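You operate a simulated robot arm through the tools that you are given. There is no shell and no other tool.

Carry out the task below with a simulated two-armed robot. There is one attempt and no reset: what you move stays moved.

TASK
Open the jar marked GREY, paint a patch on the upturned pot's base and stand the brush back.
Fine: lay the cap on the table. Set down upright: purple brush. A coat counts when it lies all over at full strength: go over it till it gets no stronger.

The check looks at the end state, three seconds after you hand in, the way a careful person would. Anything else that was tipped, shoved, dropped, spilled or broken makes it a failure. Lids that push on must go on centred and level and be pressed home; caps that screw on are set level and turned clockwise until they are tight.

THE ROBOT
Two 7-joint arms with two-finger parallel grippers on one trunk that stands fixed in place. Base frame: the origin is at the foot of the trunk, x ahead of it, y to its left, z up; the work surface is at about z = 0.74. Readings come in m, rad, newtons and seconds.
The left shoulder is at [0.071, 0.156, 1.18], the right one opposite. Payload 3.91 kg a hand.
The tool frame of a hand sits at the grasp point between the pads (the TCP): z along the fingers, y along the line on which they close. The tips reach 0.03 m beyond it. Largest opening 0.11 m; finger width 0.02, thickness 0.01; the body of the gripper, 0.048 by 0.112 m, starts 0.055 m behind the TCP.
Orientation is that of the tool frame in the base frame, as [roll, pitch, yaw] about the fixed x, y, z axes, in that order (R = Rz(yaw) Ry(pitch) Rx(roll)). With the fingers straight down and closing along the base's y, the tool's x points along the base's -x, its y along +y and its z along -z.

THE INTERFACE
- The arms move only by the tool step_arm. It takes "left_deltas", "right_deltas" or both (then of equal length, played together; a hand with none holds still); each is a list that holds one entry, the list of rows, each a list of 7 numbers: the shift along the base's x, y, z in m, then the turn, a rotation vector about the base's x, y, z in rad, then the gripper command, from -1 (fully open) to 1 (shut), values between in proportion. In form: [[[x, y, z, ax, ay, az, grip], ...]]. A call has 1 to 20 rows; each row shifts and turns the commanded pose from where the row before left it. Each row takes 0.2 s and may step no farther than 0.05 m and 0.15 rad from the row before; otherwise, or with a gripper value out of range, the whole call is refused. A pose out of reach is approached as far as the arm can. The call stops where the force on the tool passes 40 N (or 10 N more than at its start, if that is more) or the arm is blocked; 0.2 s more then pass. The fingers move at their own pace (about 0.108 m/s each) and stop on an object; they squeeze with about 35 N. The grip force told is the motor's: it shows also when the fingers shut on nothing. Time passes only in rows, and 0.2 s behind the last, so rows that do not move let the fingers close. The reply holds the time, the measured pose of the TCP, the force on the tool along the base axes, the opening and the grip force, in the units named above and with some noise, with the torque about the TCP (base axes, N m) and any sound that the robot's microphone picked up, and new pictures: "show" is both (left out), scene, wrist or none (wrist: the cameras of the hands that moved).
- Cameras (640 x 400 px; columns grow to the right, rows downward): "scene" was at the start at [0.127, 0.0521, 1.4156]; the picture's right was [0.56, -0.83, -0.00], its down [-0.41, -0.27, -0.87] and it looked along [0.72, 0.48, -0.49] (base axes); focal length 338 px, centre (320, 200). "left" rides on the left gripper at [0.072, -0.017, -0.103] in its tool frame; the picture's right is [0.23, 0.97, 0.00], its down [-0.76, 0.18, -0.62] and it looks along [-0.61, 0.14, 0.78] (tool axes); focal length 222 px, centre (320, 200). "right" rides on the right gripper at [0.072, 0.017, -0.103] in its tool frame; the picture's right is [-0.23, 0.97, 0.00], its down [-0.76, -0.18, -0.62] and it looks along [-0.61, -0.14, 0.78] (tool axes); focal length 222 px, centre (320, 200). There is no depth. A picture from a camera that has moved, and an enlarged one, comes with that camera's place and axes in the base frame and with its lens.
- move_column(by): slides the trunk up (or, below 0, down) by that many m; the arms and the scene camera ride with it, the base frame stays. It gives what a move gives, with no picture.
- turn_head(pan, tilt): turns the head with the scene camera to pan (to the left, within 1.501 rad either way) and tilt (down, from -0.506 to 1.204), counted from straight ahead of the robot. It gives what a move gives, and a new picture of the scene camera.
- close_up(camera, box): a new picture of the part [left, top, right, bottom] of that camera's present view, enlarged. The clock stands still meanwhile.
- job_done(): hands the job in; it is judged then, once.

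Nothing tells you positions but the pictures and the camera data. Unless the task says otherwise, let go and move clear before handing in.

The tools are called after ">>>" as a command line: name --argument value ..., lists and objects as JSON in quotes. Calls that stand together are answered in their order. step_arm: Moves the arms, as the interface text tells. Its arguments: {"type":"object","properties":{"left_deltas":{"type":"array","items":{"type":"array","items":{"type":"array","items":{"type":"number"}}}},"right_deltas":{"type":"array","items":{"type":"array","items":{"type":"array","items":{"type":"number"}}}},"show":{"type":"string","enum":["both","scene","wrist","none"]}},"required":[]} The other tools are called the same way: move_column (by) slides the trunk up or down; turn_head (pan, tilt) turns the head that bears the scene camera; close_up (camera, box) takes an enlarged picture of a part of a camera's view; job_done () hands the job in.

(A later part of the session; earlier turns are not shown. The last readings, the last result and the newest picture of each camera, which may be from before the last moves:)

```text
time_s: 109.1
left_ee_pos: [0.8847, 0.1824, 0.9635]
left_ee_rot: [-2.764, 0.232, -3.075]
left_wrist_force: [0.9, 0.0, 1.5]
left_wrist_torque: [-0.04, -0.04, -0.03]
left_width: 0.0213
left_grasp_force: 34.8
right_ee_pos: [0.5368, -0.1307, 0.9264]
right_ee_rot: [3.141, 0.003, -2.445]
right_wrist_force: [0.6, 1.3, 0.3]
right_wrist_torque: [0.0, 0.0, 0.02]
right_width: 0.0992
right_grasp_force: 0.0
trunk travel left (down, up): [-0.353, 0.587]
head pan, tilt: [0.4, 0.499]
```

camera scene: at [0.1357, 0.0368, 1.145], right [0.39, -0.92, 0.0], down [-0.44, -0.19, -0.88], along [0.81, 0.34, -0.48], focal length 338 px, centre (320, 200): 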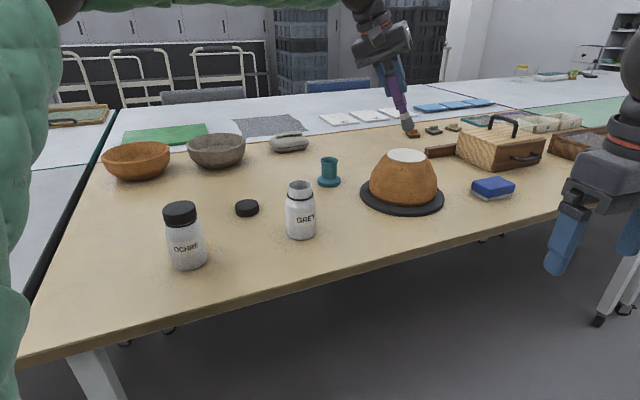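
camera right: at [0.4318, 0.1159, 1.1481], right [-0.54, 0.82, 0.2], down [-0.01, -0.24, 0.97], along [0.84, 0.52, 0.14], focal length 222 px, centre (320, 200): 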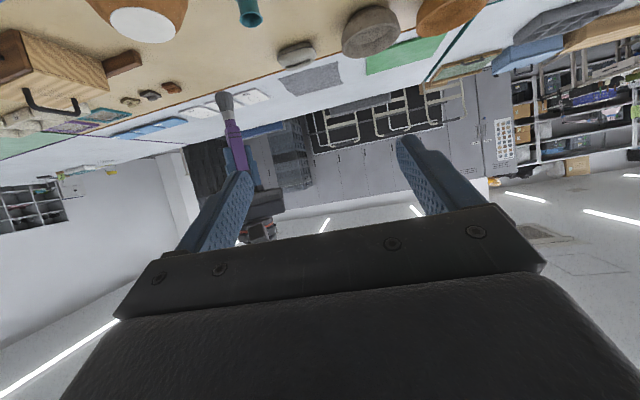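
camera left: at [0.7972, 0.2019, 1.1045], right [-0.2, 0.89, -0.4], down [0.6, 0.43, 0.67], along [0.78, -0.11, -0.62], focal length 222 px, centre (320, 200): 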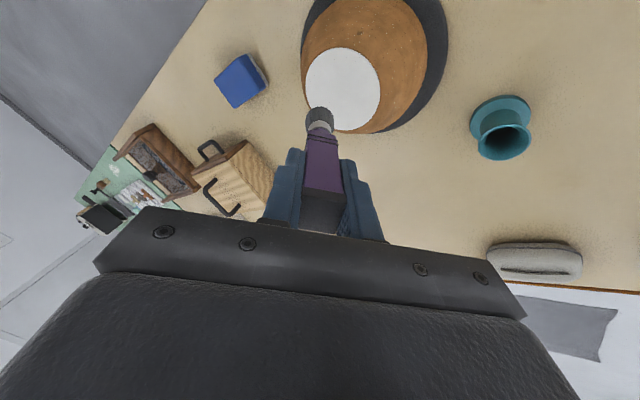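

>>> step_arm --left_deltas '[[[0, 0, -0.0008, 0, 0, 0, 1], [0.012, 0, 0, 0, 0, 0, 1], [-0.0035, 0.0085, 0, 0, 0, 0, 1], [-0.0085, 0.0035, 0, 0, 0, 0, 1], [-0.0085, -0.0035, 0, 0, 0, 0, 1], [-0.0035, -0.0085, 0, 0, 0, 0, 1], [0.0035, -0.0085, 0, 0, 0, 0, 1], [0.0085, -0.0035, 0, 0, 0, 0, 1], [0.0085, 0.0035, 0, 0, 0, 0, 1], [0.0035, 0.0085, 0, 0, 0, 0, 1]]]' --show "none"

>>> close_up --camera "scene" --box '[368, 130, 448, 180]'

```text
time_s: 111.3
left_ee_pos: [0.8939, 0.1816, 0.9628]
left_ee_rot: [-2.764, 0.23, -3.074]
left_wrist_force: [-1.6, 0.1, 6.2]
left_wrist_torque: [-0.3, -0.05, -0.04]
left_width: 0.0209
left_grasp_force: 34.6
right_ee_pos: [0.536, -0.131, 0.9263]
right_ee_rot: [3.14, 0.004, -2.444]
right_wrist_force: [-0.1, -0.2, 0.2]
right_wrist_torque: [0.0, 0.0, -0.03]
right_width: 0.0991
right_grasp_force: 0.0
trunk travel left (down, up): [-0.353, 0.587]
head pan, tilt: [0.4, 0.499]
```

```text
8.00 times, centred on (408, 155) of scene
camera zoom: at [0.135, 0.0367, 1.1452], right [0.39, -0.92, 0.0], down [-0.44, -0.19, -0.88], along [0.81, 0.34, -0.48], focal length 2704 px, centre (-384, 560)
```

zoom: 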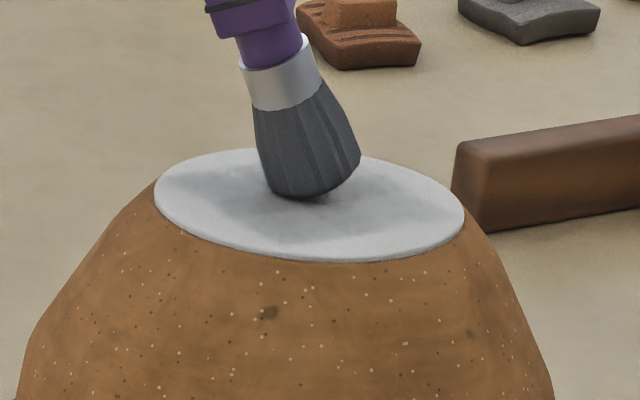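

Contact ~6 N, pot steady. Continuing with the middle circle.

>>> step_arm --left_deltas '[[[0.012, 0, 0, 0, 0, 0, 1], [-0.0032, 0.012, 0, 0, 0, 0, 1], [-0.0088, 0.0088, 0, 0, 0, 0, 1], [-0.012, 0.0032, 0, 0, 0, 0, 1], [-0.012, -0.0032, 0, 0, 0, 0, 1], [-0.0088, -0.0088, 0, 0, 0, 0, 1], [-0.0032, -0.012, 0, 0, 0, 0, 1], [0.0032, -0.012, 0, 0, 0, 0, 1], [0.0088, -0.0088, 0, 0, 0, 0, 1], [0.012, -0.0032, 0, 0, 0, 0, 1], [0.012, 0.0032, 0, 0, 0, 0, 1], [0.0088, 0.0088, 0, 0, 0, 0, 1], [0.0032, 0.012, 0, 0, 0, 0, 1]]]' --show "none"

>>> close_up --camera "scene" --box '[368, 130, 448, 180]'

>>> close_up --camera "left" --box '[256, 20, 448, 140]'

```text
time_s: 114.1
left_ee_pos: [0.9078, 0.184, 0.9636]
left_ee_rot: [-2.766, 0.23, -3.076]
left_wrist_force: [-0.2, -0.6, 4.8]
left_wrist_torque: [-0.22, -0.11, -0.02]
left_width: 0.0211
left_grasp_force: 35.0
right_ee_pos: [0.5368, -0.1314, 0.9277]
right_ee_rot: [3.139, 0.002, -2.443]
right_wrist_force: [-1.0, 0.1, 0.6]
right_wrist_torque: [0.02, 0.0, 0.03]
right_width: 0.0991
right_grasp_force: 0.2
trunk travel left (down, up): [-0.353, 0.587]
head pan, tilt: [0.4, 0.499]
```

```text
8.00 times, centred on (408, 155) of scene
camera zoom: at [0.1351, 0.0367, 1.1451], right [0.39, -0.92, 0.0], down [-0.44, -0.19, -0.88], along [0.81, 0.34, -0.48], focal length 2704 px, centre (-384, 560)
```

zoom: 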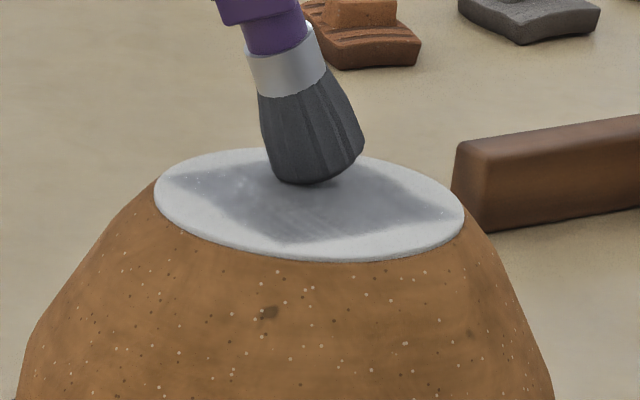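

```text
3.33 times, centred on (352, 80) of left
camera zoom: at [0.8132, 0.2006, 1.0468], right [-0.2, 0.89, -0.4], down [0.6, 0.43, 0.67], along [0.78, -0.11, -0.62], focal length 740 px, centre (213, 600)
```

zoom: 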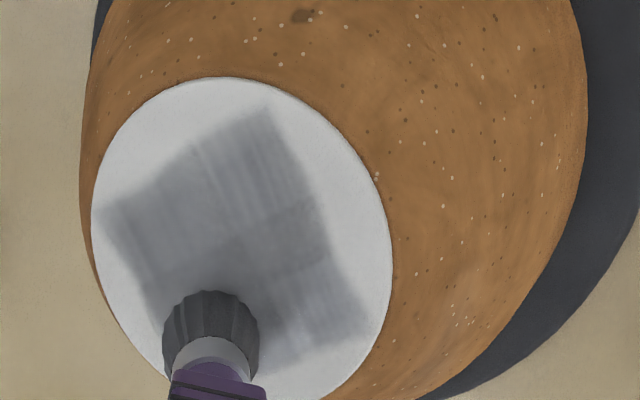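

The paintable patch turns out to be a square (~59 mm sides, corners along ±x/±y, centre about (0.925, 0.143)), and paint builds with passes. I'll now raster along its edges, centred properly.

>>> step_arm --left_deltas '[[[-0.0152, -0.0018, 0, 0, 0, 0, 1], [-0.0152, -0.0018, 0, 0, 0, 0, 1], [-0.0152, -0.0018, 0, 0, 0, 0, 1], [0.0092, 0.0092, 0, 0, 0, 0, 1], [0.0092, 0.0092, 0, 0, 0, 0, 1], [0.0092, 0.0092, 0, 0, 0, 0, 1], [0.0092, 0.0092, 0, 0, 0, 0, 1], [0.0085, -0.0085, 0, 0, 0, 0, 1], [-0.0092, -0.0092, 0, 0, 0, 0, 1], [-0.0092, -0.0092, 0, 0, 0, 0, 1], [-0.0092, -0.0092, 0, 0, 0, 0, 1], [-0.0092, -0.0092, 0, 0, 0, 0, 1], [0.0085, -0.0085, 0, 0, 0, 0, 1], [0.0092, 0.0092, 0, 0, 0, 0, 1], [0.0092, 0.0092, 0, 0, 0, 0, 1], [0.0092, 0.0092, 0, 0, 0, 0, 1], [0.0092, 0.0092, 0, 0, 0, 0, 1]]]' --show "none"

>>> step_arm --left_deltas '[[[0.0085, -0.0085, 0, 0, 0, 0, 1], [-0.0092, -0.0092, 0, 0, 0, 0, 1], [-0.0092, -0.0092, 0, 0, 0, 0, 1], [-0.0092, -0.0092, 0, 0, 0, 0, 1], [-0.0092, -0.0092, 0, 0, 0, 0, 1], [0.0085, -0.0085, 0, 0, 0, 0, 1], [0.0092, 0.0092, 0, 0, 0, 0, 1], [0.0092, 0.0092, 0, 0, 0, 0, 1], [0.0092, 0.0092, 0, 0, 0, 0, 1], [0.0092, 0.0092, 0, 0, 0, 0, 1]]]' --show "none"

>>> close_up --camera "scene" --box '[368, 130, 448, 180]'

>>> close_up --camera "left" --box '[256, 20, 448, 140]'

```text
time_s: 117.7
left_ee_pos: [0.9173, 0.198, 0.9646]
left_ee_rot: [-2.764, 0.232, -3.076]
left_wrist_force: [-1.1, -3.8, 13.3]
left_wrist_torque: [-0.83, -0.1, -0.16]
left_width: 0.0212
left_grasp_force: 34.7
right_ee_pos: [0.5368, -0.1302, 0.9267]
right_ee_rot: [3.139, 0.004, -2.444]
right_wrist_force: [1.5, 0.0, 0.6]
right_wrist_torque: [0.06, -0.02, 0.03]
right_width: 0.0994
right_grasp_force: 0.1
trunk travel left (down, up): [-0.353, 0.587]
head pan, tilt: [0.4, 0.499]
```

```text
time_s: 119.9
left_ee_pos: [0.9342, 0.1798, 0.9635]
left_ee_rot: [-2.765, 0.231, -3.073]
left_wrist_force: [0.6, -1.7, 4.7]
left_wrist_torque: [-0.37, -0.18, -0.02]
left_width: 0.0212
left_grasp_force: 35.0
right_ee_pos: [0.5365, -0.1303, 0.9265]
right_ee_rot: [3.141, 0.005, -2.443]
right_wrist_force: [-0.1, -0.7, -0.5]
right_wrist_torque: [0.02, -0.02, 0.0]
right_width: 0.0989
right_grasp_force: 0.0
trunk travel left (down, up): [-0.353, 0.587]
head pan, tilt: [0.4, 0.499]
```

```text
8.00 times, centred on (408, 155) of scene
camera zoom: at [0.1351, 0.0366, 1.1451], right [0.39, -0.92, 0.0], down [-0.44, -0.19, -0.88], along [0.81, 0.34, -0.48], focal length 2704 px, centre (-384, 560)
```

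zoom: 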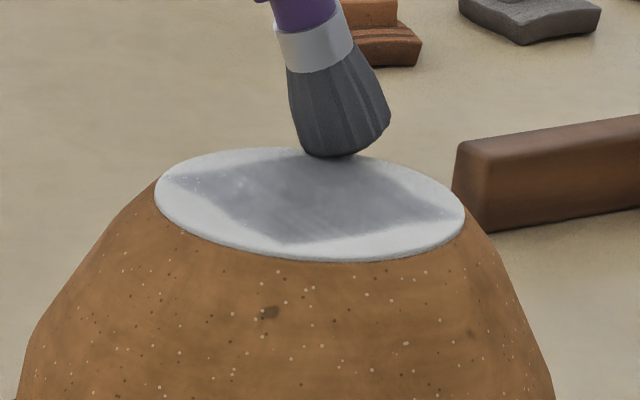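

```text
3.33 times, centred on (352, 80) of left
camera zoom: at [0.8394, 0.1971, 1.0466], right [-0.2, 0.89, -0.4], down [0.6, 0.43, 0.67], along [0.78, -0.1, -0.62], focal length 740 px, centre (213, 600)
```

zoom: 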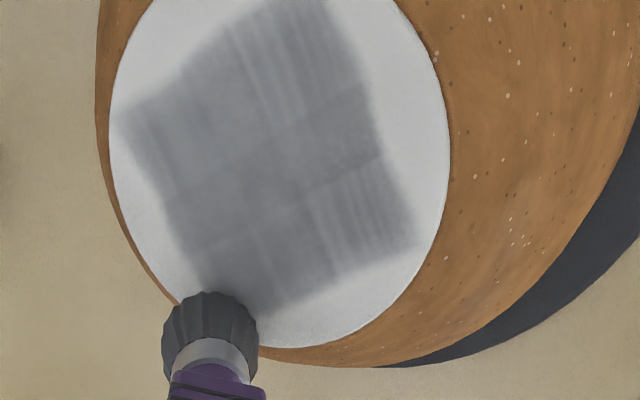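

Coverage is good but still building; the corners are lighter. I'll make a crossing pass, extended slightly to the edges.

>>> step_arm --left_deltas '[[[0.0071, -0.0014, 0, 0, 0, 0, 1], [-0.0106, 0.0106, 0, 0, 0, 0, 1], [-0.0106, 0.0106, 0, 0, 0, 0, 1], [-0.0106, 0.0106, 0, 0, 0, 0, 1], [-0.0106, 0.0106, 0, 0, 0, 0, 1], [-0.0085, -0.0085, 0, 0, 0, 0, 1], [0.0106, -0.0106, 0, 0, 0, 0, 1], [0.0106, -0.0106, 0, 0, 0, 0, 1], [0.0106, -0.0106, 0, 0, 0, 0, 1], [0.0106, -0.0106, 0, 0, 0, 0, 1], [-0.0085, -0.0085, 0, 0, 0, 0, 1], [-0.0106, 0.0106, 0, 0, 0, 0, 1], [-0.0106, 0.0106, 0, 0, 0, 0, 1], [-0.0106, 0.0106, 0, 0, 0, 0, 1], [-0.0106, 0.0106, 0, 0, 0, 0, 1], [-0.0085, -0.0085, 0, 0, 0, 0, 1]]]' --show "none"

>>> step_arm --left_deltas '[[[0.0106, -0.0106, 0, 0, 0, 0, 1], [0.0106, -0.0106, 0, 0, 0, 0, 1], [0.0106, -0.0106, 0, 0, 0, 0, 1], [0.0106, -0.0106, 0, 0, 0, 0, 1], [-0.0085, -0.0085, 0, 0, 0, 0, 1], [-0.0106, 0.0106, 0, 0, 0, 0, 1], [-0.0106, 0.0106, 0, 0, 0, 0, 1], [-0.0106, 0.0106, 0, 0, 0, 0, 1], [-0.0106, 0.0106, 0, 0, 0, 0, 1], [-0.0085, -0.0085, 0, 0, 0, 0, 1], [0.0106, -0.0106, 0, 0, 0, 0, 1], [0.0106, -0.0106, 0, 0, 0, 0, 1], [0.0106, -0.0106, 0, 0, 0, 0, 1], [0.0106, -0.0106, 0, 0, 0, 0, 1]]]' --show "none"

>>> close_up --camera "scene" --box '[368, 130, 448, 180]'

>>> close_up --camera "left" --box '[192, 0, 512, 200]'

```text
time_s: 123.3
left_ee_pos: [0.8729, 0.1976, 0.9628]
left_ee_rot: [-2.767, 0.23, -3.076]
left_wrist_force: [3.4, 3.7, 17.4]
left_wrist_torque: [-0.19, -0.8, 0.19]
left_width: 0.0212
left_grasp_force: 34.7
right_ee_pos: [0.5366, -0.1302, 0.9275]
right_ee_rot: [3.139, 0.003, -2.444]
right_wrist_force: [0.0, 0.6, 0.0]
right_wrist_torque: [0.02, -0.01, 0.0]
right_width: 0.0989
right_grasp_force: 0.1
trunk travel left (down, up): [-0.353, 0.587]
head pan, tilt: [0.4, 0.499]
```

```text
time_s: 126.3
left_ee_pos: [0.9001, 0.1358, 0.9632]
left_ee_rot: [-2.764, 0.229, -3.075]
left_wrist_force: [0.7, -0.4, 0.7]
left_wrist_torque: [-0.07, -0.09, 0.0]
left_width: 0.021
left_grasp_force: 34.2
right_ee_pos: [0.5368, -0.1301, 0.925]
right_ee_rot: [3.14, 0.003, -2.444]
right_wrist_force: [0.1, -0.3, 0.1]
right_wrist_torque: [-0.03, 0.01, 0.01]
right_width: 0.0989
right_grasp_force: 0.0
trunk travel left (down, up): [-0.353, 0.587]
head pan, tilt: [0.4, 0.499]
```

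```text
8.00 times, centred on (408, 155) of scene
camera zoom: at [0.1354, 0.0369, 1.1452], right [0.39, -0.92, 0.0], down [-0.44, -0.19, -0.88], along [0.81, 0.34, -0.48], focal length 2704 px, centre (-384, 560)
```

zoom: 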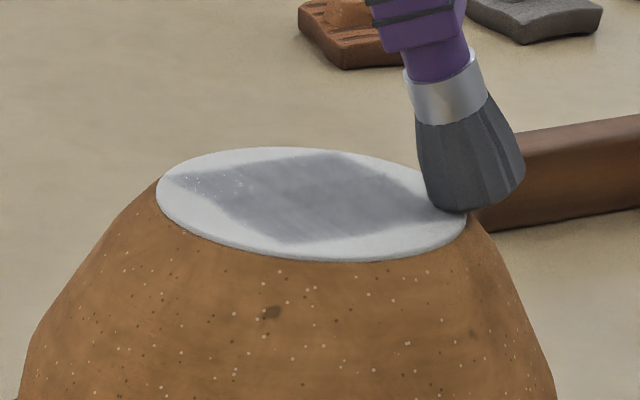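

```text
2.00 times, centred on (352, 100) of left
camera zoom: at [0.8052, 0.1537, 1.0461], right [-0.2, 0.89, -0.4], down [0.6, 0.44, 0.67], along [0.78, -0.1, -0.62], focal length 444 px, centre (256, 400)
```

zoom: 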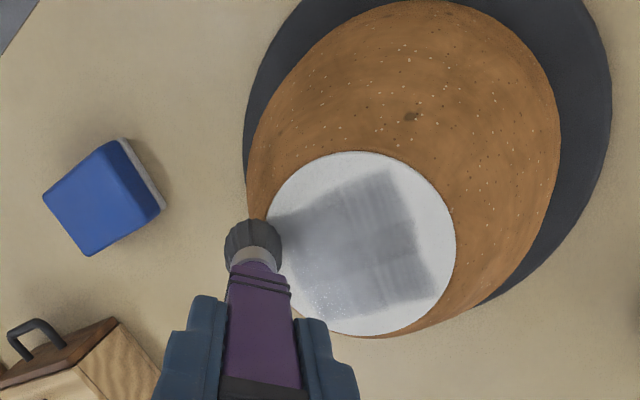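

The brush is running dry (speckles, lost contact at one side). I'll lift off and go back to re-dip; first a clean look at the patch and the jar.

>>> step_arm --left_deltas '[[[0, 0, 0.02, 0, 0, 0, 1], [-0.01, 0.02, 0.03, 0, 0, 0, 1], [-0.02, 0.035, 0.025, 0, 0, 0, 1], [-0.03, 0.035, 0, 0, 0, 0, 1], [-0.03, 0.035, 0, 0, 0, 0, 1], [0, 0, 0, 0.0916, 0.0589, 0, 1], [0, 0, 0, 0.0916, 0.0589, 0, 1], [0, 0, 0, 0.0916, 0.0589, 0, 1], [0, 0, 0, 0.0916, 0.0589, 0, 1]]]' --show "scene"

>>> close_up --camera "scene" --box '[380, 140, 436, 175]'

>>> close_up --camera "scene" --box '[276, 170, 340, 210]'

>>> close_up --camera "left" --box '[128, 0, 448, 200]'

```text
time_s: 128.3
left_ee_pos: [0.8099, 0.2619, 1.0366]
left_ee_rot: [3.137, 0.007, -3.121]
left_wrist_force: [0.3, -1.2, -0.8]
left_wrist_torque: [0.03, 0.02, 0.01]
left_width: 0.0212
left_grasp_force: 35.5
right_ee_pos: [0.5378, -0.1309, 0.9256]
right_ee_rot: [3.14, 0.003, -2.443]
right_wrist_force: [-0.1, -0.1, 0.8]
right_wrist_torque: [0.02, -0.03, 0.03]
right_width: 0.0987
right_grasp_force: 0.0
trunk travel left (down, up): [-0.353, 0.587]
head pan, tilt: [0.4, 0.499]
camera scene: at [0.1356, 0.0367, 1.145], right [0.39, -0.92, 0.0], down [-0.44, -0.19, -0.88], along [0.81, 0.34, -0.48], focal length 338 px, centre (320, 200)
```

scene: 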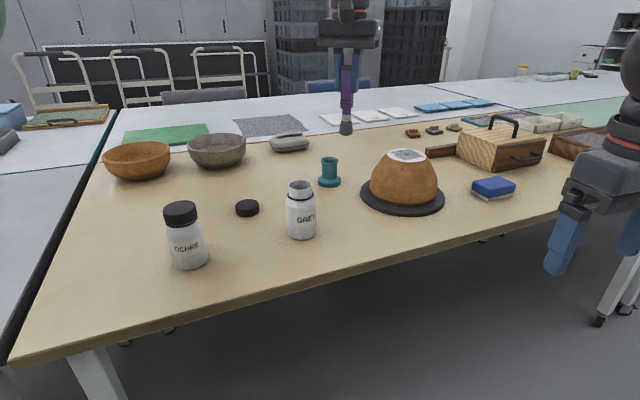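

```text
11.43 times, centred on (408, 158) of scene
camera zoom: at [0.1356, 0.0367, 1.145], right [0.39, -0.92, 0.0], down [-0.44, -0.19, -0.88], along [0.81, 0.34, -0.48], focal length 3864 px, centre (-686, 686)
```

zoom: 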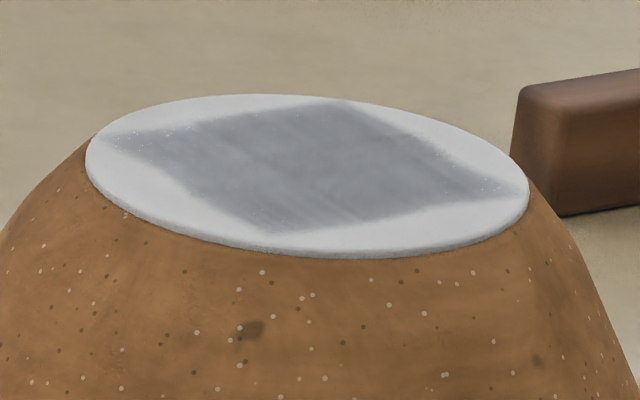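

```text
10.00 times, centred on (308, 190) of scene
camera zoom: at [0.1356, 0.0367, 1.145], right [0.39, -0.92, 0.0], down [-0.44, -0.19, -0.88], along [0.81, 0.34, -0.48], focal length 3381 px, centre (440, 300)
```

zoom: 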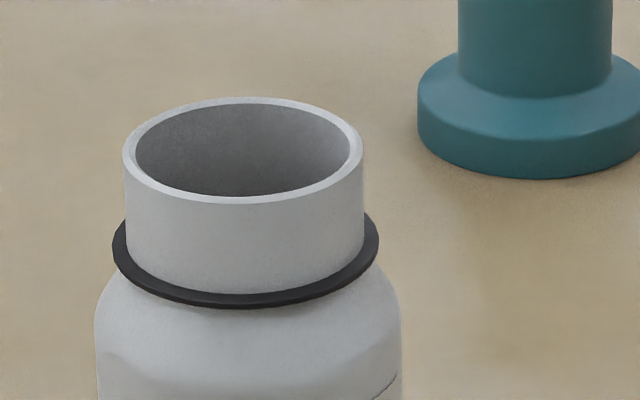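

```text
2.00 times, centred on (288, 100) of left
camera zoom: at [0.7374, 0.2441, 1.1397], right [-0.25, 0.97, 0.0], down [0.75, 0.19, 0.63], along [0.61, 0.16, -0.78], focal length 444 px, centre (384, 400)
```

zoom: 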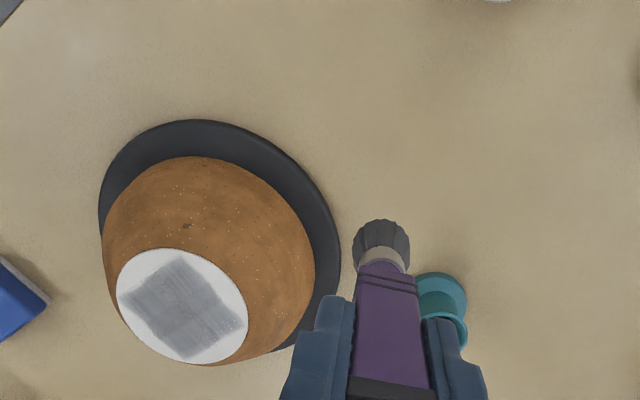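

The patch is building nicely inside its square. Let me check the brush's slip in the grip before re-dipping.

>>> close_up --camera "scene" --box '[306, 80, 386, 140]'

>>> close_up --camera "left" --box '[272, 90, 368, 150]'

```text
6.67 times, centred on (346, 110) of scene
camera zoom: at [0.1356, 0.0367, 1.145], right [0.39, -0.92, 0.0], down [-0.44, -0.19, -0.88], along [0.81, 0.34, -0.48], focal length 2254 px, centre (147, 800)
```

zoom: 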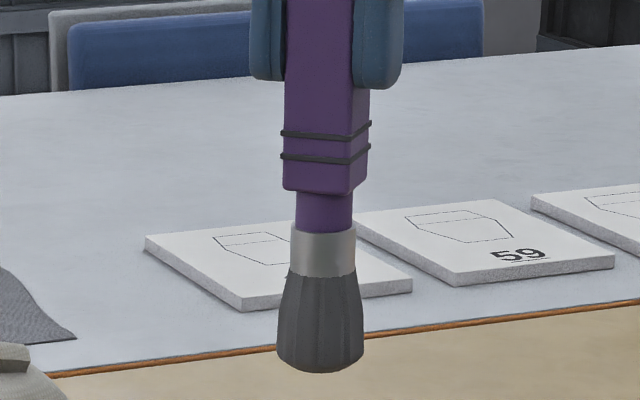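

```text
6.67 times, centred on (320, 120) of left
camera zoom: at [0.7374, 0.2441, 1.1397], right [-0.25, 0.97, 0.0], down [0.75, 0.19, 0.63], along [0.61, 0.16, -0.78], focal length 1481 px, centre (320, 733)
```

zoom: 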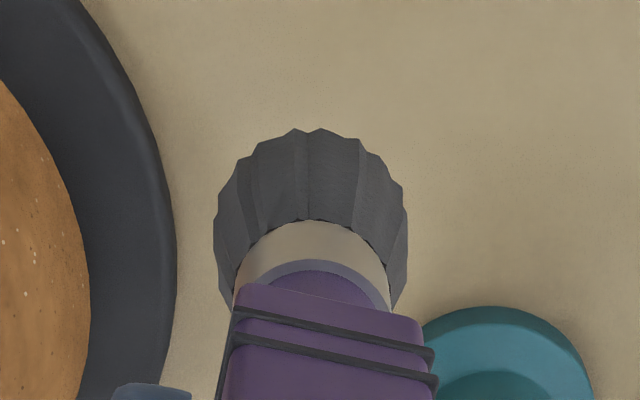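

The brush slid up a few mm more (tip now ~0.1165 m below TCP). Moving over the jar mouth at (0.669, 0.304).

>>> step_arm --left_deltas '[[[-0.0352, 0.0106, 0, 0, 0, 0, 1], [-0.0352, 0.0106, 0, 0, 0, 0, 1], [-0.0352, 0.0106, 0, 0, 0, 0, 1], [-0.0353, 0.0106, 0, 0, 0, 0, 1], [0, 0, 0, 0, 0, 0, 1]]]' --show "scene"

>>> close_up --camera "scene" --box '[260, 120, 356, 200]'

>>> close_up --camera "left" --box '[240, 50, 400, 150]'

```text
time_s: 129.5
left_ee_pos: [0.6687, 0.3018, 1.0353]
left_ee_rot: [3.14, 0.006, -3.12]
left_wrist_force: [0.7, -0.8, -0.1]
left_wrist_torque: [-0.01, 0.01, -0.02]
left_width: 0.0212
left_grasp_force: 34.9
right_ee_pos: [0.5373, -0.1315, 0.9252]
right_ee_rot: [3.14, 0.002, -2.443]
right_wrist_force: [0.4, 0.2, 0.0]
right_wrist_torque: [-0.01, 0.0, 0.02]
right_width: 0.099
right_grasp_force: 0.1
trunk travel left (down, up): [-0.353, 0.587]
head pan, tilt: [0.4, 0.499]
camera scene: at [0.1359, 0.0366, 1.145], right [0.39, -0.92, 0.0], down [-0.44, -0.19, -0.88], along [0.81, 0.34, -0.48], focal length 338 px, centre (320, 200)
```

scene: 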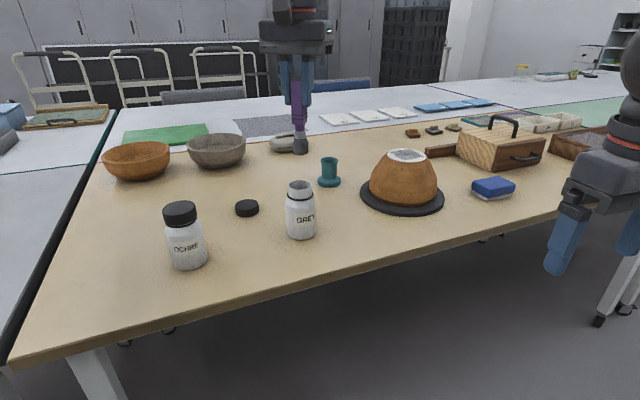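

```text
5.00 times, centred on (308, 160) of scene
camera zoom: at [0.1359, 0.0366, 1.145], right [0.39, -0.92, 0.0], down [-0.44, -0.19, -0.88], along [0.81, 0.34, -0.48], focal length 1690 px, centre (380, 400)
```

zoom: 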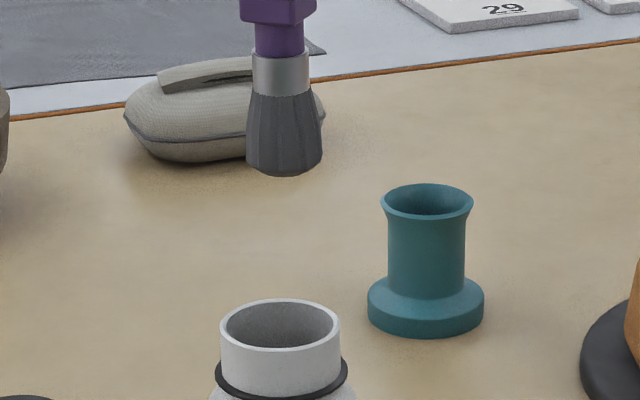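

```text
4.00 times, centred on (320, 100) of left
camera zoom: at [0.5972, 0.2848, 1.1388], right [-0.25, 0.97, 0.0], down [0.75, 0.19, 0.63], along [0.61, 0.16, -0.78], focal length 888 px, centre (320, 600)
```

zoom: 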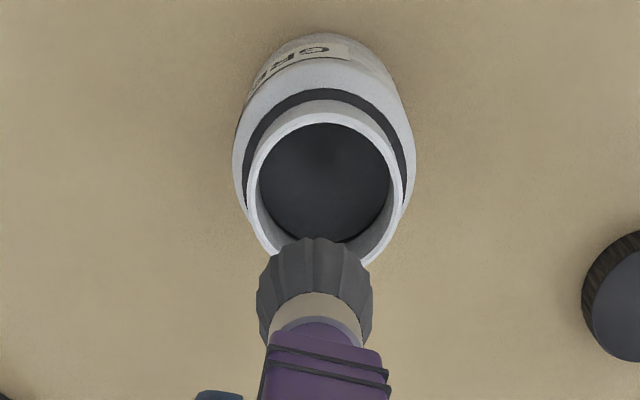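

The jar mouth is ~3 mm toward +y of the brush. I'll correct and lower slowly.

>>> step_arm --left_deltas '[[[0.0005, 0.0034, 0, 0, 0, 0, 1], [0, 0, -0.025, 0, 0, 0, 1], [0, 0, -0.025, 0, 0, 0, 1], [0, 0, -0.02, 0, 0, 0, 1], [0, 0, -0.01, 0, 0, 0, 1], [0, 0, -0.005, 0, 0, 0, 1], [0, 0, -0.003, 0, 0, 0, 1]]]' --show "none"

>>> close_up --camera "scene" --box '[260, 150, 340, 200]'

>>> close_up --camera "left" --box '[240, 50, 400, 150]'

```text
time_s: 131.1
left_ee_pos: [0.6684, 0.3074, 0.9505]
left_ee_rot: [3.141, 0.008, -3.122]
left_wrist_force: [0.3, 0.2, 0.0]
left_wrist_torque: [0.01, 0.04, -0.01]
left_width: 0.0213
left_grasp_force: 35.1
right_ee_pos: [0.538, -0.1305, 0.9259]
right_ee_rot: [3.14, 0.003, -2.444]
right_wrist_force: [-0.5, 0.0, -0.3]
right_wrist_torque: [-0.01, -0.02, 0.0]
right_width: 0.0991
right_grasp_force: 0.0
trunk travel left (down, up): [-0.353, 0.587]
head pan, tilt: [0.4, 0.499]
```

```text
8.00 times, centred on (300, 175) of scene
camera zoom: at [0.1354, 0.0368, 1.1451], right [0.39, -0.92, 0.0], down [-0.44, -0.19, -0.88], along [0.81, 0.34, -0.48], focal length 2704 px, centre (480, 400)
```

zoom: 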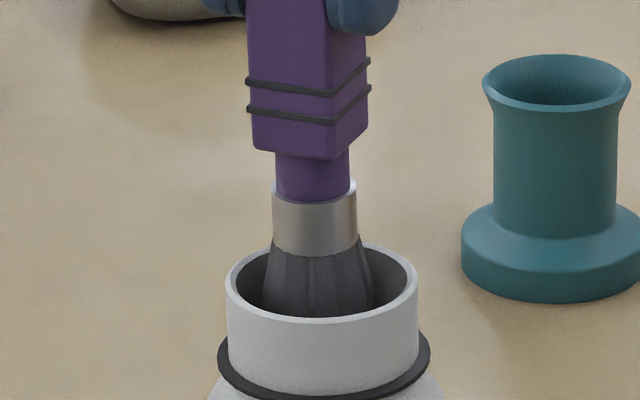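

```text
4.00 times, centred on (320, 100) of left
camera zoom: at [0.596, 0.2894, 1.0527], right [-0.25, 0.97, 0.0], down [0.75, 0.19, 0.63], along [0.61, 0.16, -0.78], focal length 888 px, centre (320, 600)
```

zoom: 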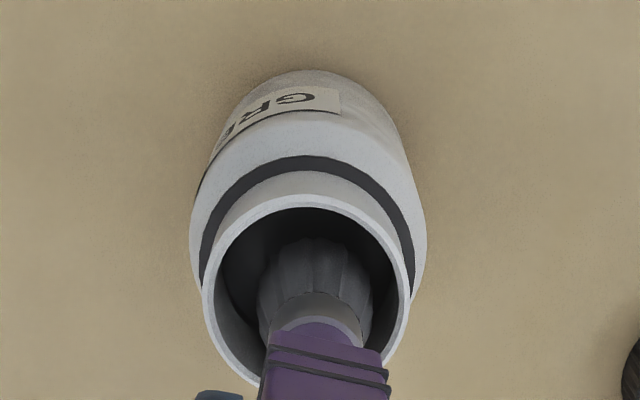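

Well centred in the mouth. Lowering the last centimetre in small steps.

>>> step_arm --left_deltas '[[[0, 0, -0.003, 0, 0, 0, 1], [0, 0, -0.003, 0, 0, 0, 1], [0, 0, -0.003, 0, 0, 0, 1]]]' --show "none"

```text
time_s: 131.9
left_ee_pos: [0.6684, 0.3068, 0.942]
left_ee_rot: [3.139, 0.009, -3.121]
left_wrist_force: [-0.2, -0.7, 9.2]
left_wrist_torque: [0.08, 0.09, 0.01]
left_width: 0.0211
left_grasp_force: 35.1
right_ee_pos: [0.5368, -0.1312, 0.9261]
right_ee_rot: [3.14, 0.003, -2.444]
right_wrist_force: [-0.5, 0.1, -0.1]
right_wrist_torque: [0.0, 0.0, -0.03]
right_width: 0.0988
right_grasp_force: 0.2
trunk travel left (down, up): [-0.353, 0.587]
head pan, tilt: [0.4, 0.499]
```

Touching the paint (9 N). Holding a moment to load, then lifting straight out.

>>> step_arm --left_deltas '[[[0, 0, 0, 0, 0, 0, 1], [0, 0, 0, 0, 0, 0, 1], [0, 0, 0, 0, 0, 0, 1], [0, 0, 0.01, 0, 0, 0, 1], [0, 0, 0.02, 0, 0, 0, 1], [0, 0, 0.02, 0, 0, 0, 1], [0, 0, 0.02, 0, 0, 0, 1], [0, 0, 0.025, 0, 0, 0, 1], [0, 0, 0, 0, 0, 0, 1], [0, 0, 0, 0, 0, 0, 1]]]' --show "scene"

>>> close_up --camera "scene" --box '[260, 120, 356, 200]'

>>> close_up --camera "left" --box '[240, 50, 400, 150]'

```text
time_s: 134.1
left_ee_pos: [0.6678, 0.3064, 1.0358]
left_ee_rot: [3.139, 0.008, -3.122]
left_wrist_force: [0.7, 0.4, 0.4]
left_wrist_torque: [0.01, -0.01, 0.02]
left_width: 0.0213
left_grasp_force: 34.9
right_ee_pos: [0.5383, -0.1304, 0.9266]
right_ee_rot: [3.14, 0.002, -2.442]
right_wrist_force: [-0.3, 0.1, 0.0]
right_wrist_torque: [0.01, 0.01, -0.02]
right_width: 0.0989
right_grasp_force: 0.1
trunk travel left (down, up): [-0.353, 0.587]
head pan, tilt: [0.4, 0.499]
camera scene: at [0.1353, 0.0367, 1.1451], right [0.39, -0.92, 0.0], down [-0.44, -0.19, -0.88], along [0.81, 0.34, -0.48], focal length 338 px, centre (320, 200)
```

scene: 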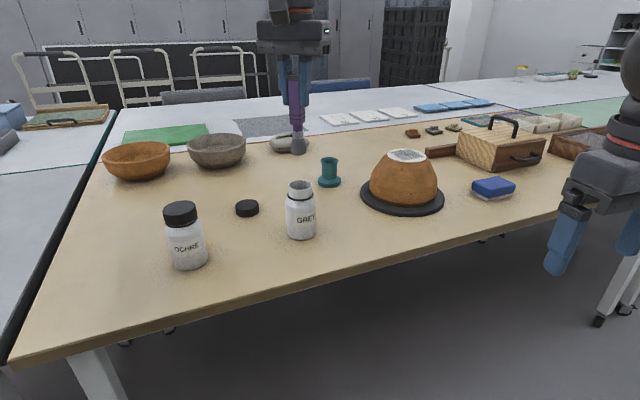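

```text
5.00 times, centred on (308, 160) of scene
camera zoom: at [0.1353, 0.0367, 1.1451], right [0.39, -0.92, 0.0], down [-0.44, -0.19, -0.88], along [0.81, 0.34, -0.48], focal length 1690 px, centre (380, 400)
```

zoom: 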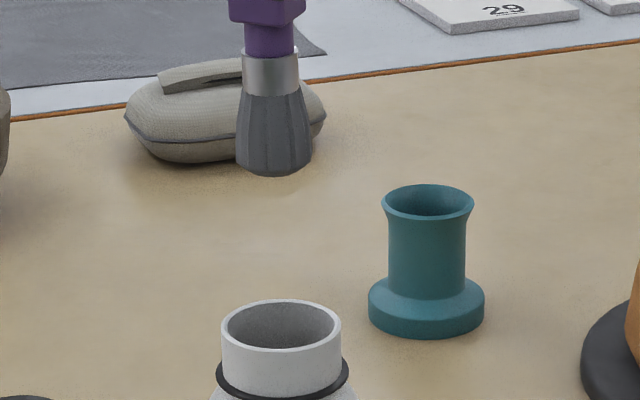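

```text
4.00 times, centred on (320, 100) of left
camera zoom: at [0.5957, 0.2888, 1.139], right [-0.25, 0.97, 0.0], down [0.75, 0.19, 0.63], along [0.61, 0.16, -0.78], focal length 888 px, centre (320, 600)
```

zoom: 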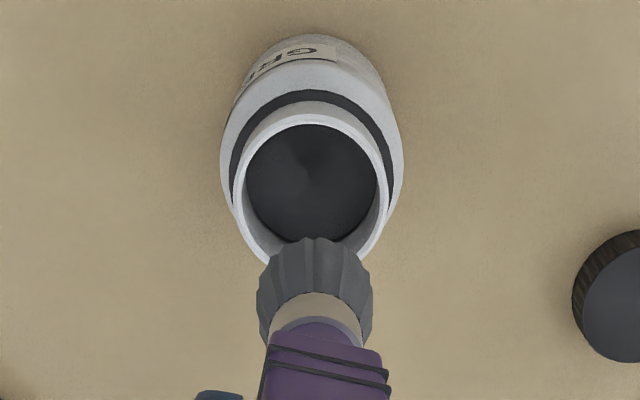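

Bristles are freshly loaded. Carrying the brush back, tilting, and coming down at the near corner of the patch.

>>> step_arm --left_deltas '[[[0.0355, -0.0111, 0, 0, 0, 0, 1], [0.0355, -0.0111, 0, 0, 0, 0, 1], [0.0355, -0.0111, 0, 0, 0, 0, 1], [0.0355, -0.0111, 0, 0, 0, 0, 1], [0, 0, 0, -0.0916, -0.0589, 0, 1], [0, 0, 0, -0.0916, -0.0589, 0, 1], [0, 0, 0, -0.0916, -0.0589, 0, 1], [0, 0, 0, -0.0916, -0.0589, 0, 1], [0.0162, -0.0275, 0, 0, 0, 0, 1], [0.0162, -0.0275, 0, 0, 0, 0, 1], [0.0162, -0.0275, 0, 0, 0, 0, 1], [0, 0, -0.03, 0, 0, 0, 1], [0, 0, -0.025, 0, 0, 0, 1], [0, 0, -0.012, 0, 0, 0, 1]]]' --show "none"

>>> close_up --camera "scene" --box '[368, 130, 448, 180]'

```text
time_s: 137.1
left_ee_pos: [0.859, 0.1822, 0.968]
left_ee_rot: [-2.764, 0.229, -3.075]
left_wrist_force: [-0.5, 0.3, 0.3]
left_wrist_torque: [-0.02, 0.0, 0.01]
left_width: 0.0209
left_grasp_force: 34.7
right_ee_pos: [0.5377, -0.1298, 0.9245]
right_ee_rot: [3.141, 0.002, -2.443]
right_wrist_force: [-0.5, -0.8, 0.2]
right_wrist_torque: [-0.01, 0.01, 0.04]
right_width: 0.099
right_grasp_force: 0.0
trunk travel left (down, up): [-0.353, 0.587]
head pan, tilt: [0.4, 0.499]
```

```text
8.00 times, centred on (408, 155) of scene
camera zoom: at [0.1355, 0.0369, 1.1451], right [0.39, -0.92, 0.0], down [-0.44, -0.19, -0.88], along [0.81, 0.34, -0.48], focal length 2704 px, centre (-384, 560)
```

zoom: 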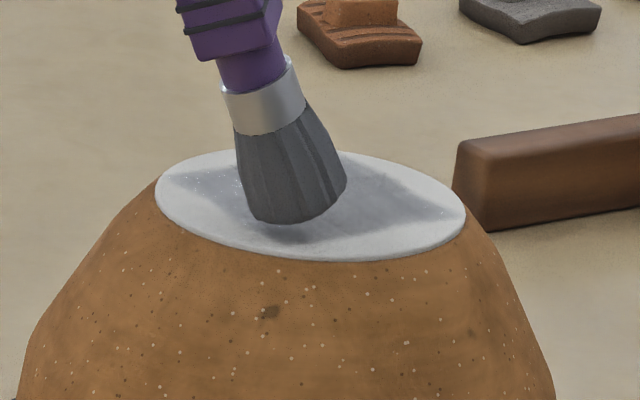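

>>> step_arm --left_deltas '[[[0, 0, -0.002, 0, 0, 0, 1], [0, 0, -0.002, 0, 0, 0, 1]]]' --show "none"

>>> step_arm --left_deltas '[[[0, 0, -0.001, 0, 0, 0, 1], [0, 0, -0.001, 0, 0, 0, 1]]]' --show "none"

```text
time_s: 137.7
left_ee_pos: [0.859, 0.1801, 0.9646]
left_ee_rot: [-2.764, 0.23, -3.076]
left_wrist_force: [0.6, -0.6, 0.1]
left_wrist_torque: [0.03, -0.02, -0.01]
left_width: 0.0213
left_grasp_force: 35.3
right_ee_pos: [0.538, -0.1309, 0.9266]
right_ee_rot: [3.14, 0.005, -2.445]
right_wrist_force: [-0.7, -0.3, -0.3]
right_wrist_torque: [0.01, 0.0, 0.01]
right_width: 0.099
right_grasp_force: 0.1
trunk travel left (down, up): [-0.353, 0.587]
head pan, tilt: [0.4, 0.499]
```

```text
time_s: 138.3
left_ee_pos: [0.8597, 0.1817, 0.9628]
left_ee_rot: [-2.765, 0.23, -3.075]
left_wrist_force: [-0.9, -0.3, 5.7]
left_wrist_torque: [-0.17, -0.05, -0.05]
left_width: 0.0211
left_grasp_force: 34.5
right_ee_pos: [0.5372, -0.1303, 0.9262]
right_ee_rot: [3.139, 0.002, -2.443]
right_wrist_force: [-0.8, -0.5, 0.2]
right_wrist_torque: [0.05, -0.01, 0.0]
right_width: 0.099
right_grasp_force: 0.0
trunk travel left (down, up): [-0.353, 0.587]
head pan, tilt: [0.4, 0.499]
```

Touching at ~6 N. Starting the second coat: raster along one direction.

>>> step_arm --left_deltas '[[[0.0099, 0.0099, 0, 0, 0, 0, 1], [0.0099, 0.0099, 0, 0, 0, 0, 1], [0.0099, 0.0099, 0, 0, 0, 0, 1], [0.0099, 0.0099, 0, 0, 0, 0, 1], [0.0079, -0.0079, 0, 0, 0, 0, 1], [-0.0099, -0.0099, 0, 0, 0, 0, 1], [-0.0099, -0.0099, 0, 0, 0, 0, 1], [-0.0099, -0.0099, 0, 0, 0, 0, 1], [-0.0099, -0.0099, 0, 0, 0, 0, 1], [0.0079, -0.0079, 0, 0, 0, 0, 1]]]' --show "none"

>>> close_up --camera "scene" --box '[368, 130, 448, 180]'

>>> close_up --camera "left" --box '[224, 0, 480, 160]'

```text
time_s: 140.5
left_ee_pos: [0.8737, 0.1639, 0.9636]
left_ee_rot: [-2.766, 0.23, -3.077]
left_wrist_force: [0.3, -1.4, 5.7]
left_wrist_torque: [-0.31, -0.29, 0.0]
left_width: 0.021
left_grasp_force: 35.3
right_ee_pos: [0.5366, -0.1313, 0.9267]
right_ee_rot: [3.139, 0.004, -2.444]
right_wrist_force: [0.0, 0.4, 0.6]
right_wrist_torque: [-0.02, 0.02, -0.01]
right_width: 0.0992
right_grasp_force: 0.1
trunk travel left (down, up): [-0.353, 0.587]
head pan, tilt: [0.4, 0.499]
```

```text
8.00 times, centred on (408, 155) of scene
camera zoom: at [0.1349, 0.0365, 1.1452], right [0.39, -0.92, 0.0], down [-0.44, -0.19, -0.88], along [0.81, 0.34, -0.48], focal length 2704 px, centre (-384, 560)
```

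zoom: 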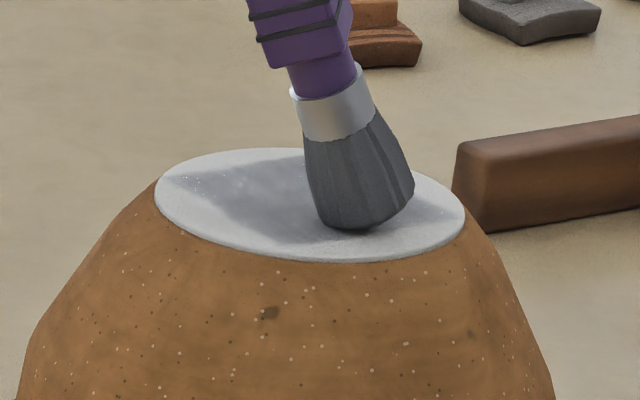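

```text
2.50 times, centred on (352, 80) of left
camera zoom: at [0.7789, 0.1809, 1.0462], right [-0.2, 0.89, -0.4], down [0.6, 0.43, 0.67], along [0.78, -0.1, -0.62], focal length 555 px, centre (240, 500)
```

zoom: 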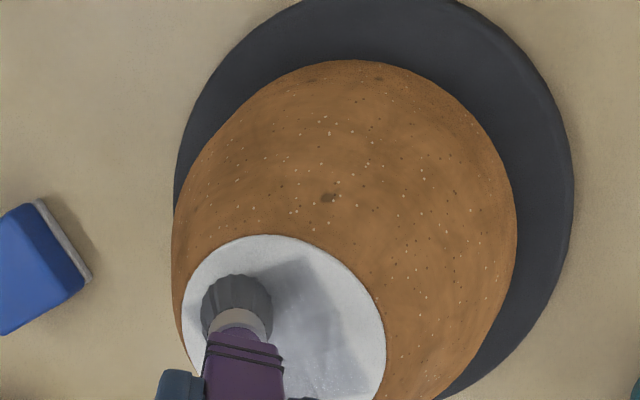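

Force steady (~6 N). Continuing the remaining lines.

>>> step_arm --left_deltas '[[[0.0099, 0.0099, 0, 0, 0, 0, 1], [0.0099, 0.0099, 0, 0, 0, 0, 1], [0.0099, 0.0099, 0, 0, 0, 0, 1], [0.0099, 0.0099, 0, 0, 0, 0, 1], [0.0079, -0.0079, 0, 0, 0, 0, 1], [-0.0099, -0.0099, 0, 0, 0, 0, 1], [-0.0099, -0.0099, 0, 0, 0, 0, 1], [-0.0099, -0.0099, 0, 0, 0, 0, 1], [-0.0099, -0.0099, 0, 0, 0, 0, 1], [0.0079, -0.0079, 0, 0, 0, 0, 1]]]' --show "none"

>>> step_arm --left_deltas '[[[0.0099, 0.0099, 0, 0, 0, 0, 1], [0.0099, 0.0099, 0, 0, 0, 0, 1], [0.0099, 0.0099, 0, 0, 0, 0, 1], [0.0099, 0.0099, 0, 0, 0, 0, 1], [0.0079, -0.0079, 0, 0, 0, 0, 1], [-0.0099, -0.0099, 0, 0, 0, 0, 1], [-0.0099, -0.0099, 0, 0, 0, 0, 1], [-0.0099, -0.0099, 0, 0, 0, 0, 1], [-0.0099, -0.0099, 0, 0, 0, 0, 1]]]' --show "none"

>>> close_up --camera "scene" --box '[368, 130, 448, 180]'

>>> close_up --camera "left" --box '[224, 0, 480, 160]'

```text
time_s: 142.7
left_ee_pos: [0.8899, 0.1494, 0.964]
left_ee_rot: [-2.765, 0.23, -3.076]
left_wrist_force: [1.0, -0.7, 3.1]
left_wrist_torque: [-0.24, -0.22, 0.02]
left_width: 0.0212
left_grasp_force: 35.1
right_ee_pos: [0.537, -0.1309, 0.9261]
right_ee_rot: [3.141, 0.003, -2.443]
right_wrist_force: [0.7, 0.3, 0.3]
right_wrist_torque: [-0.01, 0.03, 0.01]
right_width: 0.0988
right_grasp_force: 0.0
trunk travel left (down, up): [-0.353, 0.587]
head pan, tilt: [0.4, 0.499]
```

```text
time_s: 144.7
left_ee_pos: [0.8992, 0.1414, 0.9626]
left_ee_rot: [-2.765, 0.23, -3.075]
left_wrist_force: [0.7, 0.8, 5.8]
left_wrist_torque: [-0.09, -0.16, 0.05]
left_width: 0.021
left_grasp_force: 35.5
right_ee_pos: [0.5373, -0.1313, 0.9264]
right_ee_rot: [3.141, 0.003, -2.444]
right_wrist_force: [0.0, 0.3, 0.1]
right_wrist_torque: [-0.01, 0.04, 0.0]
right_width: 0.0989
right_grasp_force: 0.1
trunk travel left (down, up): [-0.353, 0.587]
head pan, tilt: [0.4, 0.499]
```

```text
8.00 times, centred on (408, 155) of scene
camera zoom: at [0.1351, 0.0367, 1.1452], right [0.39, -0.92, 0.0], down [-0.44, -0.19, -0.88], along [0.81, 0.34, -0.48], focal length 2704 px, centre (-384, 560)
```

zoom: 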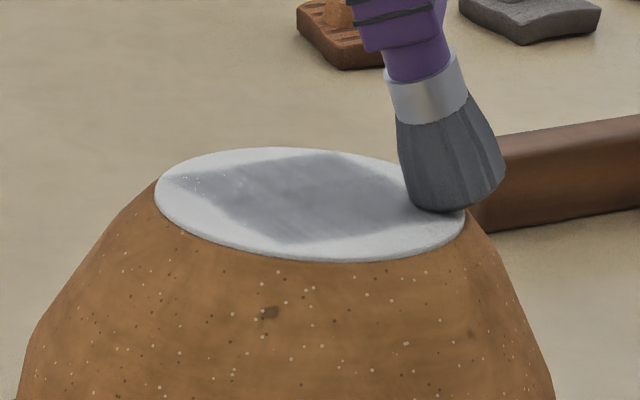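

```text
2.50 times, centred on (352, 80) of left
camera zoom: at [0.8037, 0.1583, 1.0462], right [-0.2, 0.89, -0.4], down [0.6, 0.43, 0.67], along [0.78, -0.1, -0.62], focal length 555 px, centre (240, 500)
```

zoom: 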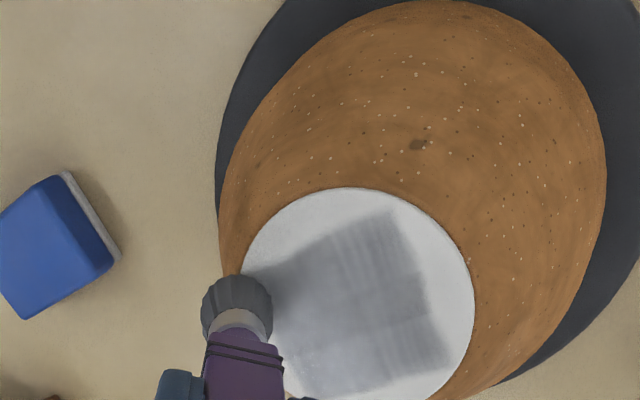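

The middle looks even now; edges and the +y corner are still a bit lighter. I'll go round the perimeter, pushing further into the +y corner.

>>> step_arm --left_deltas '[[[0, -0.002, 0, 0, 0, 0, 1], [0.0105, 0.011, 0, 0, 0, 0, 1], [0.0105, 0.011, 0, 0, 0, 0, 1], [0.0105, 0.011, 0, 0, 0, 0, 1], [0.0105, 0.011, 0, 0, 0, 0, 1], [-0.0105, 0.0115, 0, 0, 0, 0, 1], [-0.0105, 0.0115, 0, 0, 0, 0, 1], [-0.0105, 0.0115, 0, 0, 0, 0, 1], [-0.0105, 0.0115, 0, 0, 0, 0, 1], [0.003, -0.004, 0, 0, 0, 0, 1], [-0.006, 0.002, 0, 0, 0, 0, 1], [0.003, 0.002, 0, 0, 0, 0, 1]]]' --show "none"

>>> close_up --camera "scene" --box '[368, 130, 448, 180]'

>>> close_up --camera "left" --box '[128, 0, 384, 160]'

```text
time_s: 147.3
left_ee_pos: [0.8993, 0.2293, 0.9616]
left_ee_rot: [-2.766, 0.228, -3.075]
left_wrist_force: [0.2, 0.2, -0.4]
left_wrist_torque: [0.0, 0.04, 0.03]
left_width: 0.0212
left_grasp_force: 34.6
right_ee_pos: [0.5368, -0.1309, 0.9257]
right_ee_rot: [3.14, 0.003, -2.444]
right_wrist_force: [-0.4, 0.0, -0.4]
right_wrist_torque: [-0.02, 0.01, 0.02]
right_width: 0.0991
right_grasp_force: 0.0
trunk travel left (down, up): [-0.353, 0.587]
head pan, tilt: [0.4, 0.499]
```

```text
8.00 times, centred on (408, 155) of scene
camera zoom: at [0.1357, 0.0367, 1.145], right [0.39, -0.92, 0.0], down [-0.44, -0.19, -0.88], along [0.81, 0.34, -0.48], focal length 2704 px, centre (-384, 560)
```

zoom: 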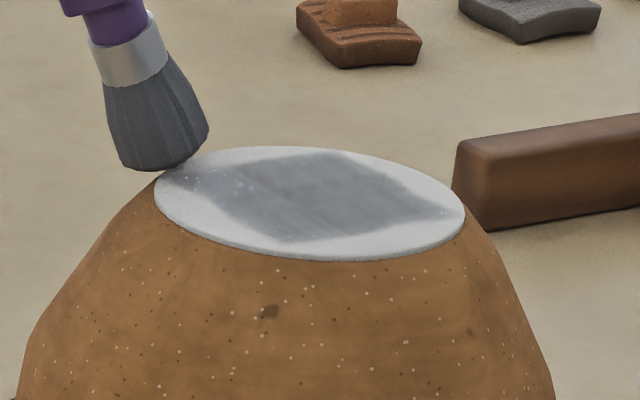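

```text
2.50 times, centred on (256, 80) of left
camera zoom: at [0.8039, 0.2459, 1.0456], right [-0.2, 0.89, -0.4], down [0.6, 0.43, 0.67], along [0.78, -0.1, -0.62], focal length 555 px, centre (480, 500)
```

zoom: 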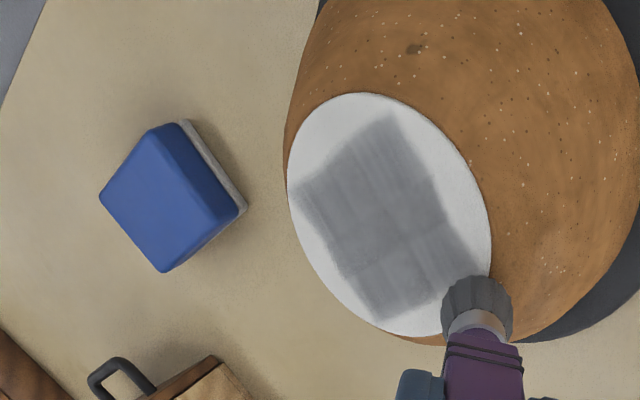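

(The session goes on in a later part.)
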